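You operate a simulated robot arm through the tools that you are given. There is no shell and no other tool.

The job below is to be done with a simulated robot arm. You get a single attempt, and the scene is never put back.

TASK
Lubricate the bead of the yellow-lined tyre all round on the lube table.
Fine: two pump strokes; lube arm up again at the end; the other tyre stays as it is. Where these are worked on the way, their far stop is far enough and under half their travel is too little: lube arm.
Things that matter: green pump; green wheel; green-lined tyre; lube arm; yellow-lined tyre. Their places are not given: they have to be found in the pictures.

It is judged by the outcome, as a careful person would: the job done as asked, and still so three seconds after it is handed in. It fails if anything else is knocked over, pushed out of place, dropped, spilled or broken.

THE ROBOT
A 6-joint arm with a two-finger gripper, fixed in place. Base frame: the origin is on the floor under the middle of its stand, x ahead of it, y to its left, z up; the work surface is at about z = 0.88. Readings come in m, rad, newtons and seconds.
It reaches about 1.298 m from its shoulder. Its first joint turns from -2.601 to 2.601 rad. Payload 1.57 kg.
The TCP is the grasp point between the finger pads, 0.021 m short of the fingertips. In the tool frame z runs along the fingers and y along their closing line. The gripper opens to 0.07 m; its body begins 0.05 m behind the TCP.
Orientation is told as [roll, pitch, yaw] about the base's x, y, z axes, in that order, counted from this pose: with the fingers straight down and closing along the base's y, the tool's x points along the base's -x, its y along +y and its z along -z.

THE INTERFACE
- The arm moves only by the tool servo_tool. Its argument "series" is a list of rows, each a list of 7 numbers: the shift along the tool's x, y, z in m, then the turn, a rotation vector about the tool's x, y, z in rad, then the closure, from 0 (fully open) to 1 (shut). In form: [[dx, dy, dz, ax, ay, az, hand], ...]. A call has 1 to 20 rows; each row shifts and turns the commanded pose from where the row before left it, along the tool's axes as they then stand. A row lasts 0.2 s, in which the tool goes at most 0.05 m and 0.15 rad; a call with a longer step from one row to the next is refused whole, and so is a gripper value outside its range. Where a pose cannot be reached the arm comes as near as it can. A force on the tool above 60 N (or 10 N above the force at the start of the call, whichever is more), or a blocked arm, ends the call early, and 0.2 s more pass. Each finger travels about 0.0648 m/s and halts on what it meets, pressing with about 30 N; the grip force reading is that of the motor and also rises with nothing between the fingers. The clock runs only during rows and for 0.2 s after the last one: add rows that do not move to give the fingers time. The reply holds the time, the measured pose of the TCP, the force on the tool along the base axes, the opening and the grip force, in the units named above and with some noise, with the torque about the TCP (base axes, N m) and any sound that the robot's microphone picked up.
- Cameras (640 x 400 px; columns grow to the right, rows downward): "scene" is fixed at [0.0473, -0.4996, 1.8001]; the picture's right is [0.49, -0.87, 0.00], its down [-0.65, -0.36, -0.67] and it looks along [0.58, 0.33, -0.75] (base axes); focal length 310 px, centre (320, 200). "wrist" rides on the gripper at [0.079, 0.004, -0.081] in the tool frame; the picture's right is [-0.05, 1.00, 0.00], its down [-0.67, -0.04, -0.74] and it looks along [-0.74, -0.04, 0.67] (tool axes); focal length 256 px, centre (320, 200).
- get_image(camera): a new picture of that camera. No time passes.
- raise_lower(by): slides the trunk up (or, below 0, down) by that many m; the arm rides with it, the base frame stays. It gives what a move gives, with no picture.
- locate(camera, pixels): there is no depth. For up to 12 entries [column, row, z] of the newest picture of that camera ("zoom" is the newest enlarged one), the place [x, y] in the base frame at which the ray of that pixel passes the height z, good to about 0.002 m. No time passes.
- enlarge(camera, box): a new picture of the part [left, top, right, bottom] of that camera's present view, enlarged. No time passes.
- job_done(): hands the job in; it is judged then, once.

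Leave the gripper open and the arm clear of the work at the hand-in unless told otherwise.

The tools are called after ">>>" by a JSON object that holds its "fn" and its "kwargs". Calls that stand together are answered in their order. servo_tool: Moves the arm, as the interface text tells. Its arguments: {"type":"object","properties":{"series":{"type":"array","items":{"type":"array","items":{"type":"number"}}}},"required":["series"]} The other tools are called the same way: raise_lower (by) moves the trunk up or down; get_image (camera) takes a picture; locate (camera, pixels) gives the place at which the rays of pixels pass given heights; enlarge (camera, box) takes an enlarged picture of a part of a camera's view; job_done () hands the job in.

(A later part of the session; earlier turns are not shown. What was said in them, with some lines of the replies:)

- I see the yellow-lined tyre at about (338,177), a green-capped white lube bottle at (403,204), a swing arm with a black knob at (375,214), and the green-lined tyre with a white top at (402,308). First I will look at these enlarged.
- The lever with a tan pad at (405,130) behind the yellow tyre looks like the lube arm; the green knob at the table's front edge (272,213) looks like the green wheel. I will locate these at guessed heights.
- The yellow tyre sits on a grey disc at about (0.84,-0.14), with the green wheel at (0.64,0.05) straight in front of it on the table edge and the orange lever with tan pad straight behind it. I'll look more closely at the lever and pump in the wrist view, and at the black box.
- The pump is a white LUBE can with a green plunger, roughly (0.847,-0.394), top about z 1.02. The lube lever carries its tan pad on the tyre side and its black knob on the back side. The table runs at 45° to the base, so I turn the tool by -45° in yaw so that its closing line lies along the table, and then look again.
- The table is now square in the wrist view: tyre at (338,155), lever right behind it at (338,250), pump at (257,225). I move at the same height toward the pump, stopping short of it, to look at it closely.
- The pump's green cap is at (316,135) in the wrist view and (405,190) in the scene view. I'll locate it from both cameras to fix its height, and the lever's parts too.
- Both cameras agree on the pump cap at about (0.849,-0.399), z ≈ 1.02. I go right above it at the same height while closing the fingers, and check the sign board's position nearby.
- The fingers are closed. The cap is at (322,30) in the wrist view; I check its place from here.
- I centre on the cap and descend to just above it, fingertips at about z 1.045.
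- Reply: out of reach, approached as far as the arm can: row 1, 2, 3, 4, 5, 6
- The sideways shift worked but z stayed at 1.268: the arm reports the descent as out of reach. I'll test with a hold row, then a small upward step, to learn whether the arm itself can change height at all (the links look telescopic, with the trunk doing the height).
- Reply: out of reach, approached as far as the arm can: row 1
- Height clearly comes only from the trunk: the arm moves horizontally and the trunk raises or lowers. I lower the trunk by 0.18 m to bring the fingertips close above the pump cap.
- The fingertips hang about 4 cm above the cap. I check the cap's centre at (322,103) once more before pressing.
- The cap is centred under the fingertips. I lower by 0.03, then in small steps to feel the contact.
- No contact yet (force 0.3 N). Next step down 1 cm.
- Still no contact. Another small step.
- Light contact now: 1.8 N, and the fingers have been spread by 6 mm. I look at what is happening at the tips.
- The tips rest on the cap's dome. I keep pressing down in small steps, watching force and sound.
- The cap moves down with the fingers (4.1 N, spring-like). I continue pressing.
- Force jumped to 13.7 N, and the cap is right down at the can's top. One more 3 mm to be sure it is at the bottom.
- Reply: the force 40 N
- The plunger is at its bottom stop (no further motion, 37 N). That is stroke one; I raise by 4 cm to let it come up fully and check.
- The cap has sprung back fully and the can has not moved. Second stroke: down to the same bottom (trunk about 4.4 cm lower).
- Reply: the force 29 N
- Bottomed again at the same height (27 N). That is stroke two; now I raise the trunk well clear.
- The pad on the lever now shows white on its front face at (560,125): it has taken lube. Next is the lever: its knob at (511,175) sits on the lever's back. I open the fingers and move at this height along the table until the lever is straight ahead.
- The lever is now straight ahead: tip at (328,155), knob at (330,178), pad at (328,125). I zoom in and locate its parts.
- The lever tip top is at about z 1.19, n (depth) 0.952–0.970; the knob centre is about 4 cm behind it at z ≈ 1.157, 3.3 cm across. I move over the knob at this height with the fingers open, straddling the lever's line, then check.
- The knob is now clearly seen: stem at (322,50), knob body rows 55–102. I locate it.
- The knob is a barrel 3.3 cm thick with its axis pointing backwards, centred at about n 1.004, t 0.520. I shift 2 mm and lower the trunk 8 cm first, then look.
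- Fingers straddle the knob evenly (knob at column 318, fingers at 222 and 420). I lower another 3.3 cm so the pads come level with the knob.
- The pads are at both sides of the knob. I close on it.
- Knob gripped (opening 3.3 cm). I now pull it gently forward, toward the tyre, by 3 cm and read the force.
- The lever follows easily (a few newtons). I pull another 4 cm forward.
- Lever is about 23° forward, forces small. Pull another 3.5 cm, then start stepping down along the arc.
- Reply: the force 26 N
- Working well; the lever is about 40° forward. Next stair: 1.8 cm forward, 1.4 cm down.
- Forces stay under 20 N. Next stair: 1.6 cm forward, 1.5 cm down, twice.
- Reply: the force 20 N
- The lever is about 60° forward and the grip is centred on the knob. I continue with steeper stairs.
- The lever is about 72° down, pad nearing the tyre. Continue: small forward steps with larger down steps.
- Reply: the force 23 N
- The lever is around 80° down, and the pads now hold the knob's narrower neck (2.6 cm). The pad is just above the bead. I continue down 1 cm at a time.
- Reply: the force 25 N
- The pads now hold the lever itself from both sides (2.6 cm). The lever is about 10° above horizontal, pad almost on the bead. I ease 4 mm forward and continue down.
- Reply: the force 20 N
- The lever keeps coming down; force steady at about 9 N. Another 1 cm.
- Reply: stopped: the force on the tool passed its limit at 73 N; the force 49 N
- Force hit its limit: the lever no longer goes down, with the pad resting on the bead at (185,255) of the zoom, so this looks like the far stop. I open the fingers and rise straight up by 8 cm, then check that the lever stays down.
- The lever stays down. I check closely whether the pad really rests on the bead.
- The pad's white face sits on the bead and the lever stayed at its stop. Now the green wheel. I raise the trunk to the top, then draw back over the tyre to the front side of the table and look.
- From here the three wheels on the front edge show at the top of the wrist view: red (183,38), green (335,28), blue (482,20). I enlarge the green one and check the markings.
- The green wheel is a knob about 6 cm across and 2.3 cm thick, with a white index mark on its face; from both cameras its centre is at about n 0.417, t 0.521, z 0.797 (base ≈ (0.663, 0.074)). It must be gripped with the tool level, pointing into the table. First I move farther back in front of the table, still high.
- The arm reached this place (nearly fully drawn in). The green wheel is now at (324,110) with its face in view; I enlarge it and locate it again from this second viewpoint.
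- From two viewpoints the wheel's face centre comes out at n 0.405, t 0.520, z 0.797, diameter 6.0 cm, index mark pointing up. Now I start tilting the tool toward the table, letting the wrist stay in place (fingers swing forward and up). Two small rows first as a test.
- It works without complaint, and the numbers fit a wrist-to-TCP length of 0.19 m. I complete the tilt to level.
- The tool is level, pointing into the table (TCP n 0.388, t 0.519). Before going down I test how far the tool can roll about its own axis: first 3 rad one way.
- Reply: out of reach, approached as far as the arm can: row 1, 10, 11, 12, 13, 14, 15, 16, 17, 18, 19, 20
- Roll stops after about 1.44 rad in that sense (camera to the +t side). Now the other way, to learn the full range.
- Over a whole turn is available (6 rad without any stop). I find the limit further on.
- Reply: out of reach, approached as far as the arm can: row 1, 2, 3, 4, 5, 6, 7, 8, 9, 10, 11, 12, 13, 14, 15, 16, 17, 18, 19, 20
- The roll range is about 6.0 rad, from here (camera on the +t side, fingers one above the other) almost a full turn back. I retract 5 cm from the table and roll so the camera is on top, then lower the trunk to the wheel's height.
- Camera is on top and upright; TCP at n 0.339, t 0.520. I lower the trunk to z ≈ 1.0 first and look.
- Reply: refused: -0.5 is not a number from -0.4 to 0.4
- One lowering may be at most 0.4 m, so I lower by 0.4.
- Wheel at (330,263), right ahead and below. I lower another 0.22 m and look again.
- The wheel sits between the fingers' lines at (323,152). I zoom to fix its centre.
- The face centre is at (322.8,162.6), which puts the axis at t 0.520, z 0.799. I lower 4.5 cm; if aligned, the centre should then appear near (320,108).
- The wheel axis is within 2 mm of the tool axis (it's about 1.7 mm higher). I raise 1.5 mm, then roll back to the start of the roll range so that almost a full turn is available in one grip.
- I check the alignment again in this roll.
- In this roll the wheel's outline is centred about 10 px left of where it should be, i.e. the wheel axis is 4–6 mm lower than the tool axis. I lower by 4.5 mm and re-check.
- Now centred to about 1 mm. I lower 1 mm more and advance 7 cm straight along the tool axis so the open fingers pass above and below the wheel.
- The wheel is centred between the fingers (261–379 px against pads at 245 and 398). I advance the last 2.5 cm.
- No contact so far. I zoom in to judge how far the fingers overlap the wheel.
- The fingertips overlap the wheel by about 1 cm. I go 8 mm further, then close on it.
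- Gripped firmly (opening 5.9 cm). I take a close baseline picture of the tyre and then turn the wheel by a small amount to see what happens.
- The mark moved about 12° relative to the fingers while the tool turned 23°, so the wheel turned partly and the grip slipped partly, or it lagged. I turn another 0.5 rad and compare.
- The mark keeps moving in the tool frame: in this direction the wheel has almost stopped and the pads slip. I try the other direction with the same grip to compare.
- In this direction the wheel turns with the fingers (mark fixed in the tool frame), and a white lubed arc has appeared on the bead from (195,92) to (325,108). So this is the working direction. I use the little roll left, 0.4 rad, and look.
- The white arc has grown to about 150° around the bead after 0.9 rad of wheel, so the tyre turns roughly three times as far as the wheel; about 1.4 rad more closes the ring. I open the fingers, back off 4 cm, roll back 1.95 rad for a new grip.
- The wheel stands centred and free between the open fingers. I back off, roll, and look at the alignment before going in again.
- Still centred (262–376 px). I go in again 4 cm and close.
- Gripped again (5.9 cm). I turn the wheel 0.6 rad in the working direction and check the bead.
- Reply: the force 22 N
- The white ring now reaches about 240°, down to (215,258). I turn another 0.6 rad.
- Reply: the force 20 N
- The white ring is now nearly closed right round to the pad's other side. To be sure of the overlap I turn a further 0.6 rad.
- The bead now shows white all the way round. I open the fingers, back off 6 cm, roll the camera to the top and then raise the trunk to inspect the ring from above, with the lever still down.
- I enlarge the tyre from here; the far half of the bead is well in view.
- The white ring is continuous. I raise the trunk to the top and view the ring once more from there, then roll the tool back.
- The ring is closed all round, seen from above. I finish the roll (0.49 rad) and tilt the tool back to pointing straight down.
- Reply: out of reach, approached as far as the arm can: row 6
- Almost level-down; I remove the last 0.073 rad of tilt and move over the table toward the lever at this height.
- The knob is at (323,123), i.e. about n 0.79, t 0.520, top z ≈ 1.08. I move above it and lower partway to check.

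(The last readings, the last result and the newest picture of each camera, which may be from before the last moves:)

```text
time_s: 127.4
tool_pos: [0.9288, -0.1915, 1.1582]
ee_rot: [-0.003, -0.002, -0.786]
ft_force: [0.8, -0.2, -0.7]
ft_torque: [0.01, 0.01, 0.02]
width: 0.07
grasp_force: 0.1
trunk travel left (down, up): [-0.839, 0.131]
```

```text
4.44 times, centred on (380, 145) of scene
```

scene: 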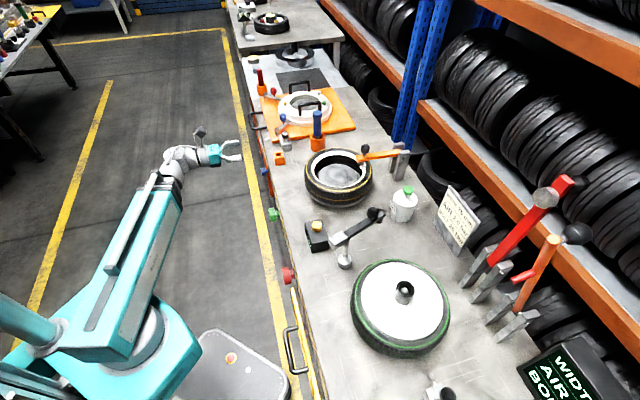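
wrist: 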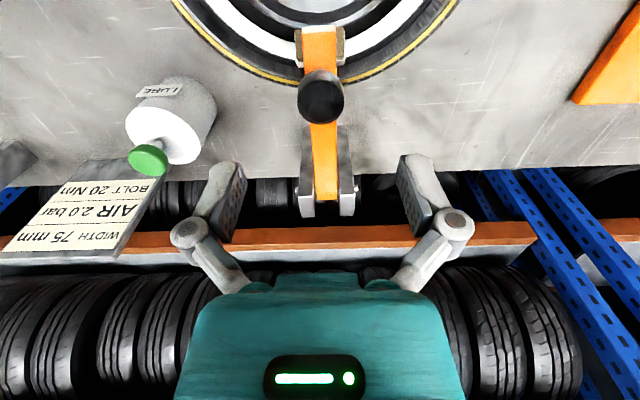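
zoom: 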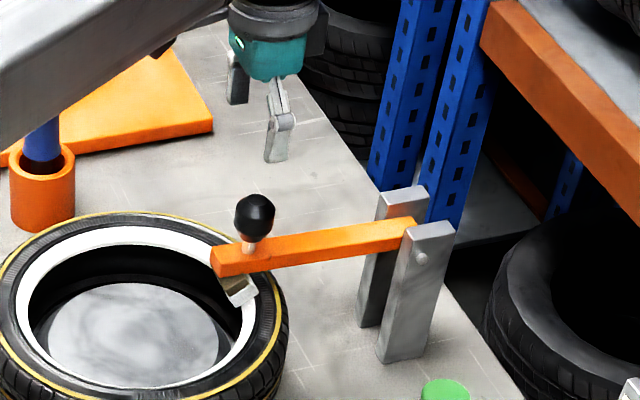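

The knob is right below, centred between the fingers (321,100). I lower 9.8 cm so the pads are beside it.

>>> {"fn": "raise_lower", "kwargs": {"by": -0.098}}

>>> {"fn": "get_image", "kwargs": {"camera": "wrist"}}

>>> {"fn": "enlarge", "kwargs": {"camera": "scene", "box": [350, 120, 420, 190]}}

```text
time_s: 128.7
tool_pos: [0.9296, -0.1921, 1.0607]
ee_rot: [-0.004, -0.002, -0.783]
ft_force: [0.0, -0.2, 0.4]
ft_torque: [-0.04, -0.01, -0.03]
width: 0.0699
grasp_force: 0.0
trunk travel left (down, up): [-0.741, 0.229]
```

```text
taken
```

wrist: 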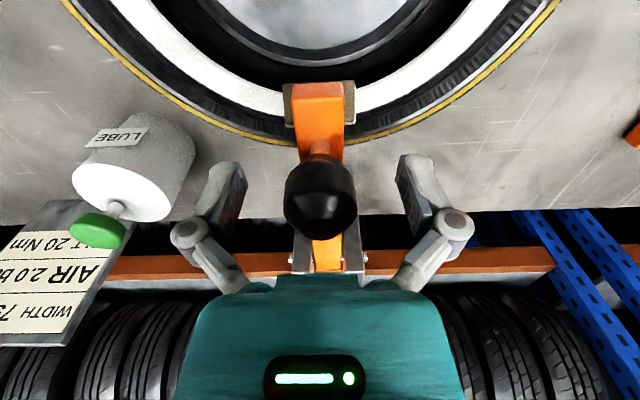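

```text
5.71 times, centred on (385, 155) of scene
```

zoom: 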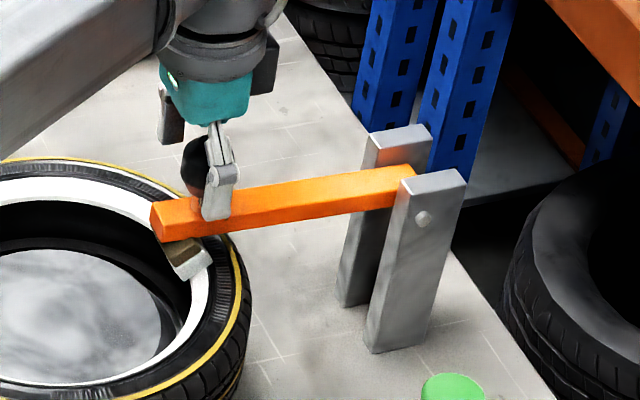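

The pads are beside the knob, tips just above the lever. I close.

>>> {"fn": "servo_tool", "kwargs": {"series": [[0, 0, 0, 0, 0, 0, 1], [0, 0, 0, 0, 0, 0, 1], [0, 0, 0, 0, 0, 0, 1], [0, 0, 0, 0, 0, 0, 1]]}}

>>> {"fn": "raise_lower", "kwargs": {"by": 0.015}}

>>> {"fn": "enlarge", "kwargs": {"camera": "scene", "box": [350, 120, 420, 190]}}

>>> {"fn": "get_image", "kwargs": {"camera": "wrist"}}

```text
time_s: 129.7
tool_pos: [0.9281, -0.1916, 1.0607]
ee_rot: [-0.004, -0.003, -0.786]
ft_force: [-1.0, -1.8, 3.6]
ft_torque: [-0.08, -0.05, -0.03]
width: 0.0319
grasp_force: 31.7
trunk travel left (down, up): [-0.741, 0.229]
```

```text
time_s: 130.3
tool_pos: [0.93, -0.1938, 1.0741]
ee_rot: [-0.002, -0.003, -0.786]
ft_force: [2.0, -6.9, -1.9]
ft_torque: [-0.32, -0.14, -0.05]
width: 0.0311
grasp_force: 31.0
trunk travel left (down, up): [-0.756, 0.214]
```

```text
5.71 times, centred on (385, 155) of scene
```

zoom: 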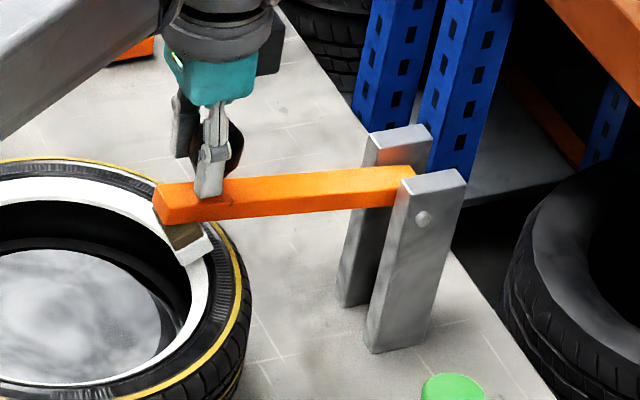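

```text
taken
```

wrist: 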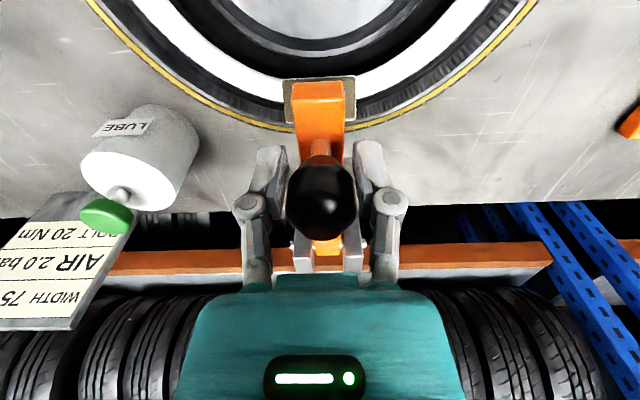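

The lever lifts with the grip. I continue in stairs: 8 mm back, 1.8 cm up, and so on.

>>> {"fn": "servo_tool", "kwargs": {"series": [[-0.004, 0, 0, 0, 0, 0, 1], [-0.004, 0, 0, 0, 0, 0, 1], [0, 0, 0, 0, 0, 0, 1]]}}

>>> {"fn": "raise_lower", "kwargs": {"by": 0.016}}

>>> {"fn": "servo_tool", "kwargs": {"series": [[-0.005, 0, 0, 0, 0, 0, 1], [-0.005, 0, 0, 0, 0, 0, 1], [0, 0, 0, 0, 0, 0, 1]]}}

>>> {"fn": "raise_lower", "kwargs": {"by": 0.016}}

>>> {"fn": "get_image", "kwargs": {"camera": "wrist"}}

>>> {"fn": "enlarge", "kwargs": {"camera": "scene", "box": [350, 100, 430, 190]}}

```text
time_s: 131.2
tool_pos: [0.9304, -0.1953, 1.0789]
ee_rot: [-0.003, -0.001, -0.783]
ft_force: [-22.1, 17.0, 5.1]
ft_torque: [0.54, 0.59, -0.02]
width: 0.0314
grasp_force: 31.5
trunk travel left (down, up): [-0.756, 0.214]
```

```text
time_s: 131.8
tool_pos: [0.936, -0.2006, 1.0914]
ee_rot: [-0.003, -0.006, -0.785]
ft_force: [-2.9, -3.8, 0.9]
ft_torque: [-0.49, -0.1, -0.08]
width: 0.0318
grasp_force: 31.6
trunk travel left (down, up): [-0.772, 0.198]
```

```text
time_s: 132.6
tool_pos: [0.9364, -0.2013, 1.0935]
ee_rot: [-0.003, 0.0, -0.784]
ft_force: [-21.8, 15.9, 9.9]
ft_torque: [0.46, 0.48, -0.02]
width: 0.0321
grasp_force: 32.5
trunk travel left (down, up): [-0.772, 0.198]
```

```text
time_s: 133.2
tool_pos: [0.9428, -0.2088, 1.106]
ee_rot: [-0.005, -0.007, -0.784]
ft_force: [-1.2, -7.2, -0.8]
ft_torque: [-0.48, -0.29, -0.09]
width: 0.0321
grasp_force: 32.0
trunk travel left (down, up): [-0.788, 0.182]
```

```text
taken
```

wrist: 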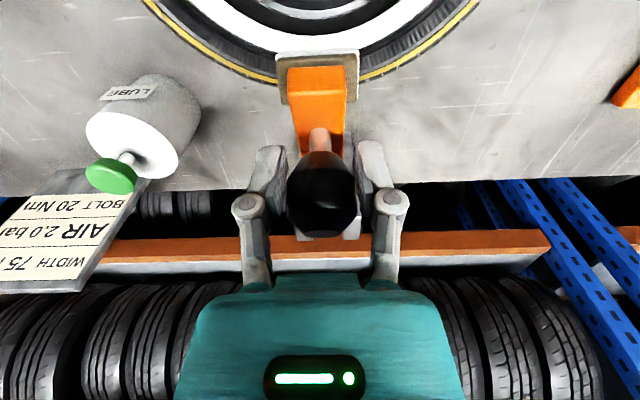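

```text
4.44 times, centred on (390, 145) of scene
```

zoom: 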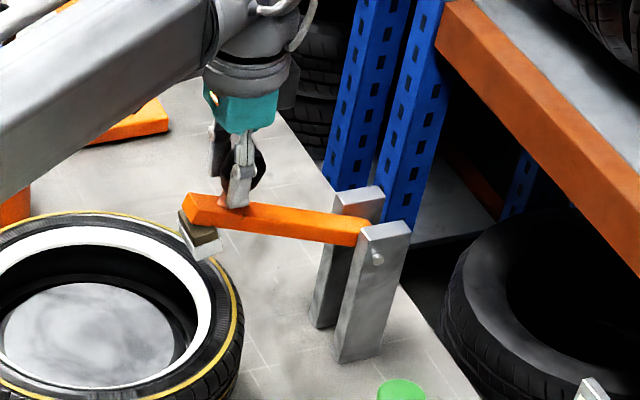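

The lever is about 30° up, forces fine. Continue with more backward and less upward travel.

>>> {"fn": "servo_tool", "kwargs": {"series": [[-0.007, 0, 0, 0, 0, 0, 1], [-0.007, 0, 0, 0, 0, 0, 1], [0, 0, 0, 0, 0, 0, 1]]}}

>>> {"fn": "raise_lower", "kwargs": {"by": 0.015}}

>>> {"fn": "servo_tool", "kwargs": {"series": [[-0.008, 0, 0, 0, 0, 0, 1], [-0.008, 0, 0, 0, 0, 0, 1], [0, 0, 0, 0, 0, 0, 1]]}}

>>> {"fn": "raise_lower", "kwargs": {"by": 0.013}}

>>> {"fn": "get_image", "kwargs": {"camera": "wrist"}}

>>> {"fn": "enlarge", "kwargs": {"camera": "scene", "box": [350, 90, 430, 180]}}

```text
time_s: 134.0
tool_pos: [0.9464, -0.2108, 1.1127]
ee_rot: [-0.002, -0.001, -0.785]
ft_force: [-21.0, 15.4, 15.3]
ft_torque: [0.13, 0.19, -0.07]
width: 0.0327
grasp_force: 32.2
trunk travel left (down, up): [-0.788, 0.182]
```

```text
time_s: 134.6
tool_pos: [0.9525, -0.2174, 1.1211]
ee_rot: [-0.004, -0.007, -0.787]
ft_force: [-1.3, -10.5, -3.0]
ft_torque: [-0.38, -0.24, -0.09]
width: 0.0326
grasp_force: 32.3
trunk travel left (down, up): [-0.803, 0.167]
```

```text
time_s: 135.4
tool_pos: [0.9607, -0.226, 1.1261]
ee_rot: [-0.002, -0.005, -0.785]
ft_force: [-14.4, 6.2, 13.6]
ft_torque: [-0.02, 0.05, -0.1]
width: 0.0331
grasp_force: 32.0
trunk travel left (down, up): [-0.803, 0.167]
```

```text
time_s: 136.1
tool_pos: [0.967, -0.2312, 1.1325]
ee_rot: [-0.005, -0.008, -0.787]
ft_force: [2.2, -18.6, -14.7]
ft_torque: [-0.39, -0.37, 0.0]
width: 0.0326
grasp_force: 31.7
trunk travel left (down, up): [-0.816, 0.154]
```

```text
taken
```

wrist: 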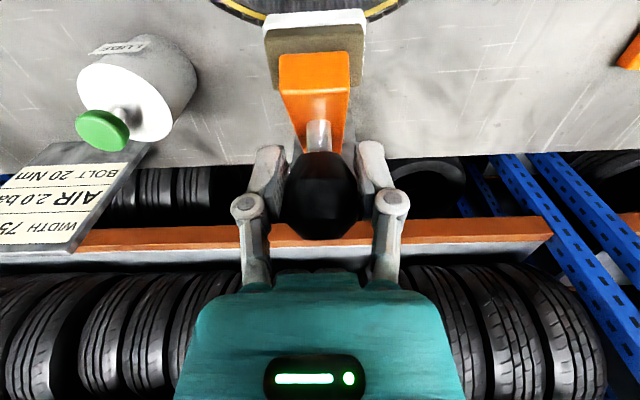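

```text
4.44 times, centred on (390, 135) of scene
```

zoom: 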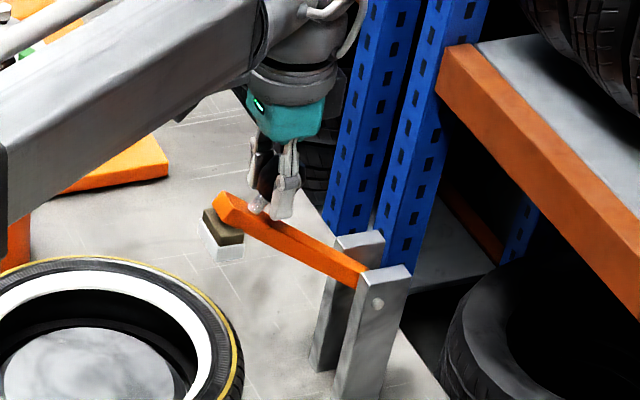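

The lever is about 45° up. Continuing.

>>> {"fn": "servo_tool", "kwargs": {"series": [[-0.01, 0, 0, 0, 0, 0, 1], [-0.01, 0, 0, 0, 0, 0, 1], [0, 0, 0, 0, 0, 0, 1]]}}

>>> {"fn": "raise_lower", "kwargs": {"by": 0.013}}

>>> {"fn": "servo_tool", "kwargs": {"series": [[-0.01, 0, 0, 0, 0, 0, 1], [-0.01, 0, 0, 0, 0, 0, 1], [0, 0, 0, 0, 0, 0, 1]]}}

>>> {"fn": "raise_lower", "kwargs": {"by": 0.011}}

>>> {"fn": "get_image", "kwargs": {"camera": "wrist"}}

>>> {"fn": "enlarge", "kwargs": {"camera": "scene", "box": [350, 80, 440, 180]}}

```text
time_s: 136.8
tool_pos: [0.9737, -0.2389, 1.1377]
ee_rot: [-0.001, -0.003, -0.785]
ft_force: [-13.9, 5.9, 13.7]
ft_torque: [0.16, 0.17, -0.05]
width: 0.0327
grasp_force: 31.8
trunk travel left (down, up): [-0.816, 0.154]
```

```text
time_s: 137.5
tool_pos: [0.9796, -0.2458, 1.1459]
ee_rot: [-0.004, -0.005, -0.787]
ft_force: [2.7, -16.2, -16.7]
ft_torque: [-0.39, -0.38, 0.0]
width: 0.0325
grasp_force: 31.6
trunk travel left (down, up): [-0.829, 0.141]
```

```text
time_s: 138.3
tool_pos: [0.9881, -0.2527, 1.1513]
ee_rot: [-0.002, -0.003, -0.783]
ft_force: [-13.8, 3.3, 11.7]
ft_torque: [0.34, 0.41, -0.04]
width: 0.0327
grasp_force: 31.9
trunk travel left (down, up): [-0.829, 0.141]
```

```text
time_s: 138.8
tool_pos: [0.9953, -0.2586, 1.1558]
ee_rot: [-0.003, -0.005, -0.787]
ft_force: [-1.4, -17.2, -20.0]
ft_torque: [-0.39, -0.37, 0.01]
width: 0.0326
grasp_force: 31.7
trunk travel left (down, up): [-0.84, 0.13]
```

```text
taken
```

wrist: 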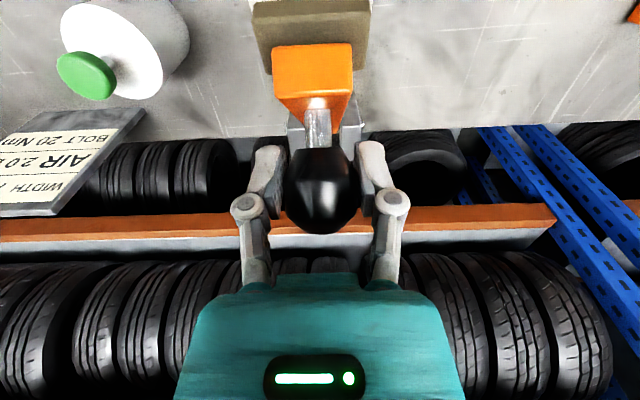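

```text
4.00 times, centred on (395, 130) of scene
```

zoom: 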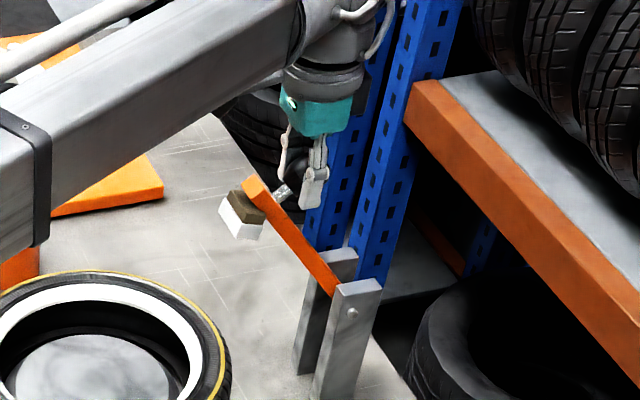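

The lever is about 60° up. I go 3 cm back, raise 1 cm, then push on toward upright.

>>> {"fn": "servo_tool", "kwargs": {"series": [[-0.01, 0, 0, 0, 0, 0, 1], [-0.01, 0, 0, 0, 0, 0, 1], [-0.008, 0, 0, 0, 0, 0, 1], [0, 0, 0, 0, 0, 0, 1]]}}

>>> {"fn": "raise_lower", "kwargs": {"by": 0.01}}

>>> {"fn": "servo_tool", "kwargs": {"series": [[-0.01, 0, 0, 0, 0, 0, 1], [-0.01, 0, 0, 0, 0, 0, 1], [-0.01, 0, 0, 0, 0, 0, 1], [0, 0, 0, 0, 0, 0, 1]]}}

>>> {"fn": "get_image", "kwargs": {"camera": "wrist"}}

>>> {"fn": "enlarge", "kwargs": {"camera": "scene", "box": [360, 70, 450, 170]}}

```text
time_s: 139.8
tool_pos: [1.0082, -0.2728, 1.1616]
ee_rot: [-0.002, -0.004, -0.785]
ft_force: [-10.1, 0.8, 16.5]
ft_torque: [0.22, 0.28, -0.01]
width: 0.0328
grasp_force: 31.9
trunk travel left (down, up): [-0.84, 0.13]
```

```text
time_s: 140.4
tool_pos: [1.0137, -0.2792, 1.1659]
ee_rot: [-0.002, -0.004, -0.785]
ft_force: [-4.5, -15.1, -22.6]
ft_torque: [-0.3, -0.36, -0.01]
width: 0.0327
grasp_force: 32.0
trunk travel left (down, up): [-0.85, 0.12]
```

```text
time_s: 141.4
tool_pos: [1.03, -0.2942, 1.1704]
ee_rot: [-0.003, -0.004, -0.785]
ft_force: [-9.5, -1.3, 8.4]
ft_torque: [0.5, 0.54, 0.04]
width: 0.033
grasp_force: 32.0
trunk travel left (down, up): [-0.85, 0.12]
```

```text
taken
```

wrist: 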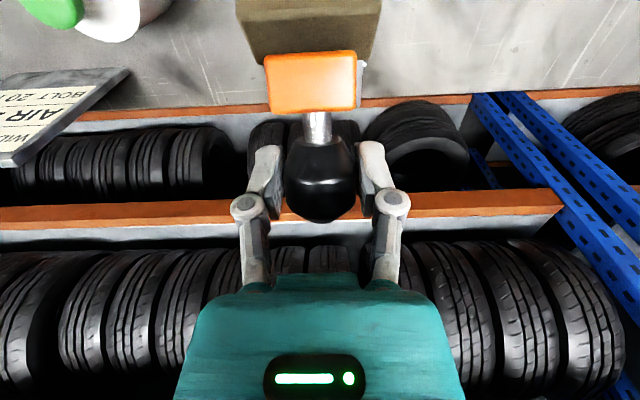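

```text
4.00 times, centred on (405, 120) of scene
```

zoom: 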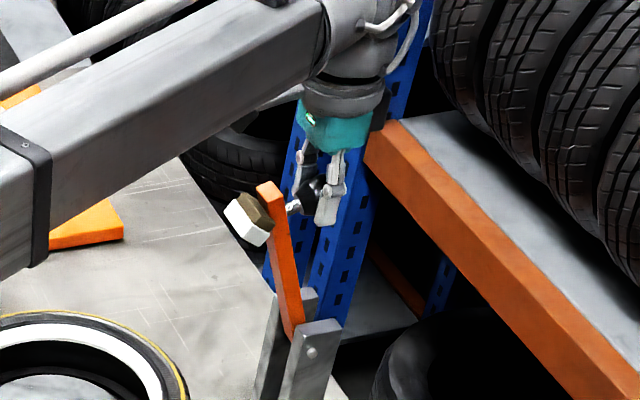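

The lever is nearly upright. I continue back 7 cm to its original leaning-back position.

>>> {"fn": "servo_tool", "kwargs": {"series": [[-0.01, 0, 0, 0, 0, 0, 1], [-0.01, 0, 0, 0, 0, 0, 1], [-0.01, 0, 0, 0, 0, 0, 1], [-0.01, 0, 0, 0, 0, 0, 1], [-0.01, 0, 0, 0, 0, 0, 1], [-0.01, 0, 0, 0, 0, 0, 1], [-0.008, 0, 0, 0, 0, 0, 1], [0, 0, 0, 0, 0, 0, 1]]}}

>>> {"fn": "enlarge", "kwargs": {"camera": "scene", "box": [370, 70, 450, 180]}}

>>> {"fn": "get_image", "kwargs": {"camera": "wrist"}}

```text
time_s: 143.2
tool_pos: [1.0833, -0.3465, 1.1684]
ee_rot: [-0.004, -0.003, -0.785]
ft_force: [-16.8, -6.0, -18.0]
ft_torque: [0.05, 0.33, 0.07]
width: 0.0328
grasp_force: 32.3
trunk travel left (down, up): [-0.85, 0.12]
```

```text
3.64 times, centred on (410, 125) of scene
```

zoom: 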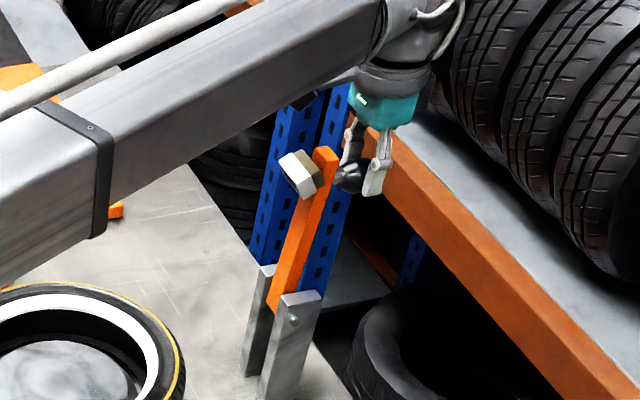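

```text
taken
```

wrist: 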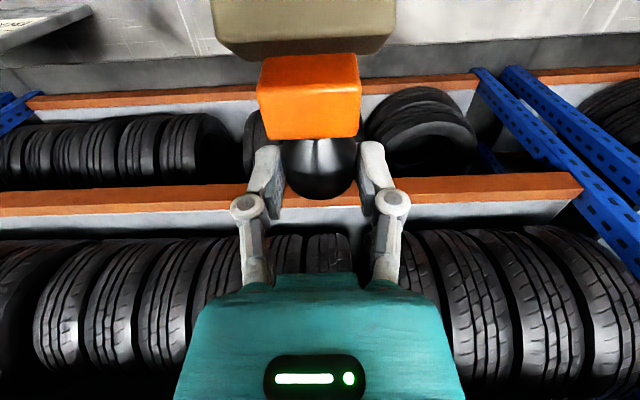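

The lever is back where it was at the start (tip at the same place in the zoom). I press 5 mm more to feel whether it is at its upper stop.

>>> {"fn": "servo_tool", "kwargs": {"series": [[-0.005, 0, 0, 0, 0, 0, 1], [0, 0, 0, 0, 0, 0, 1]]}}

>>> {"fn": "enlarge", "kwargs": {"camera": "scene", "box": [370, 90, 450, 190]}}

```text
time_s: 143.8
tool_pos: [1.0833, -0.3466, 1.1687]
ee_rot: [-0.003, -0.001, -0.785]
ft_force: [-22.8, -2.3, -16.6]
ft_torque: [-0.13, 0.12, 0.09]
width: 0.0326
grasp_force: 32.4
trunk travel left (down, up): [-0.85, 0.12]
```

```text
4.00 times, centred on (410, 140) of scene
```

zoom: 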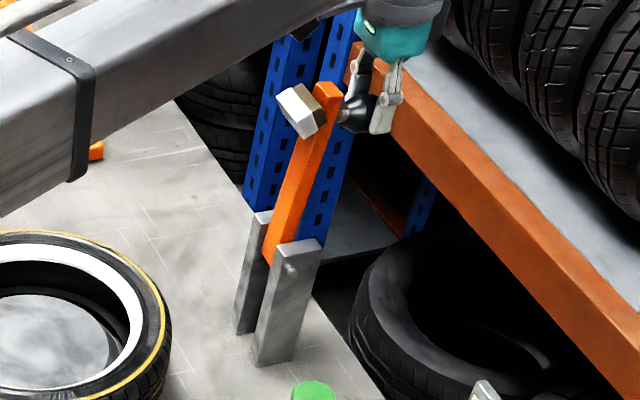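

It no longer moves: the lever is at its upper stop, identical to the start picture. I release and rise straight up.

>>> {"fn": "servo_tool", "kwargs": {"series": [[0, 0, 0, 0, 0, 0, 0], [0, 0, 0, 0, 0, 0, 0], [0, 0, 0, 0, 0, 0, 0], [0, 0, 0, 0, 0, 0, 0]]}}

>>> {"fn": "get_image", "kwargs": {"camera": "wrist"}}

>>> {"fn": "raise_lower", "kwargs": {"by": 0.115}}

>>> {"fn": "enlarge", "kwargs": {"camera": "scene", "box": [370, 90, 450, 190]}}

```text
time_s: 144.8
tool_pos: [1.0857, -0.3458, 1.1696]
ee_rot: [-0.003, -0.002, -0.783]
ft_force: [-0.7, 0.8, -0.3]
ft_torque: [0.0, 0.01, 0.0]
width: 0.0701
grasp_force: 0.1
trunk travel left (down, up): [-0.85, 0.12]
```

```text
taken
```

wrist: 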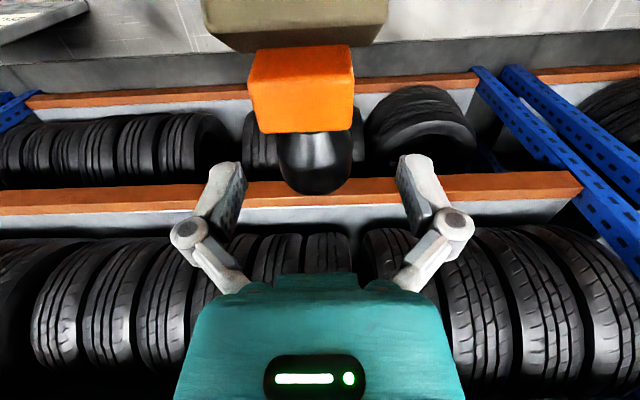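

```text
time_s: 146.3
tool_pos: [1.0847, -0.3466, 1.2845]
ee_rot: [-0.004, -0.001, -0.783]
ft_force: [-0.3, -0.1, 0.2]
ft_torque: [-0.01, 0.02, 0.0]
width: 0.0701
grasp_force: 0.1
trunk travel left (down, up): [-0.965, 0.005]
```

```text
4.00 times, centred on (410, 140) of scene
```

zoom: 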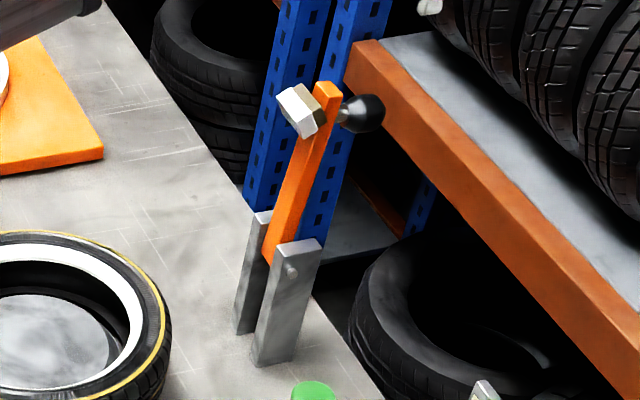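

The lever stands up by itself exactly as in the first picture. I draw the arm back over the tyre at full height and inspect everything.

>>> {"fn": "servo_tool", "kwargs": {"series": [[0.045, -0.001, 0, 0, 0, 0, 0], [0.045, -0.001, 0, 0, 0, 0, 0], [0.045, -0.001, 0, 0, 0, 0, 0], [0.045, -0.001, 0, 0, 0, 0, 0], [0.045, -0.001, 0, 0, 0, 0, 0], [0.045, -0.001, 0, 0, 0, 0, 0], [0.045, -0.001, 0, 0, 0, 0, 0], [0.045, -0.001, 0, 0, 0, 0, 0], [0.045, -0.001, 0, 0, 0, 0, 0], [0.045, -0.001, 0, 0, 0, 0, 0], [0.045, -0.001, 0, 0, 0, 0, 0], [0.045, -0.001, 0, 0, 0, 0, 0], [0.045, -0.001, 0, 0, 0, 0, 0], [0.045, -0.001, 0, 0, 0, 0, 0], [0, 0, 0, 0, 0, 0, 0]]}}

>>> {"fn": "get_image", "kwargs": {"camera": "wrist"}}

>>> {"fn": "get_image", "kwargs": {"camera": "scene"}}

>>> {"fn": "enlarge", "kwargs": {"camera": "wrist", "box": [250, 90, 430, 260]}}

>>> {"fn": "enlarge", "kwargs": {"camera": "scene", "box": [290, 130, 430, 230]}}

```text
time_s: 149.5
tool_pos: [0.63, 0.0878, 1.2844]
ee_rot: [-0.004, 0.0, -0.785]
ft_force: [-0.5, 0.4, 1.2]
ft_torque: [0.01, 0.0, 0.01]
width: 0.0699
grasp_force: 0.1
out of reach, approached as far as the arm can: row 4, 10
trunk travel left (down, up): [-0.965, 0.005]
```

```text
taken
```

wrist: 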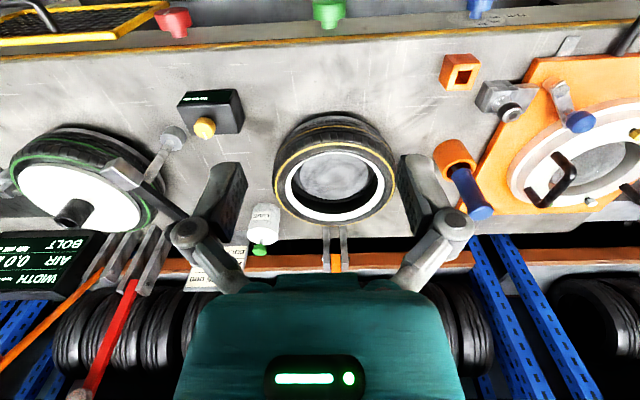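

```text
taken
```

scene: 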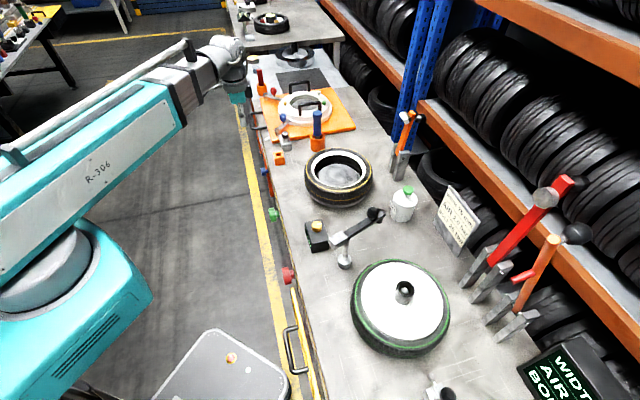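

```text
2.35 times, centred on (340, 175) of wrist
```

zoom: 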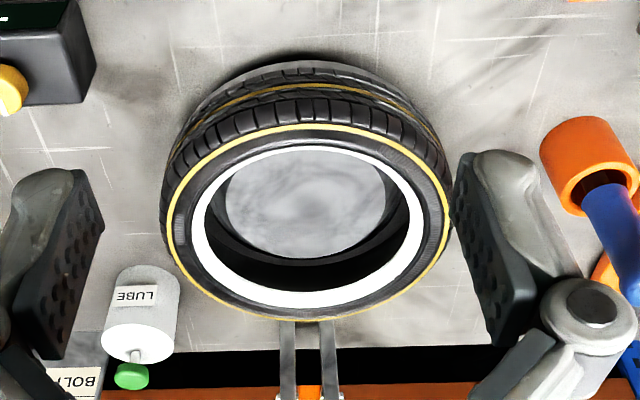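

```text
4.00 times, centred on (360, 180) of scene
```

zoom: 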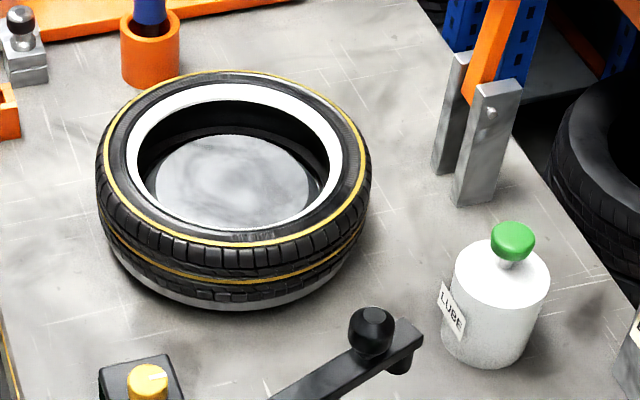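

The bead is white all the way round, the lube arm is up, the pump cap is up, and the green-lined tyre and everything else stand as before. The gripper is open and the arm is clear in front of the table, so I hand the job in.

>>> {"fn": "job_done", "kwargs": {}}

```text
The job is handed in.
```

The bead of the yellow-lined tyre is lubricated all the way round, and the job is handed in. From above, the white lube ring shows no gap.

- **Pump:** I gave the green pump exactly two strokes. Each went down to its bottom stop, and the cap came back up both times.
- **Lube arm:** It went down until it stopped, with its pad on the bead, and stayed there while the tyre turned. It is now back up at its upper stop, in the same place as at the start.
- **Green wheel:** I first turned it the wrong way. It moved a little and then the fingers slipped, with no visible effect. Turned the other way it drove the tyre, and I went a little past one full turn of the tyre so the ring overlaps.
- **Everything else:** In the last pictures the green-lined tyre is unchanged and nothing else has moved or fallen. The gripper is open and the arm is clear of the work.
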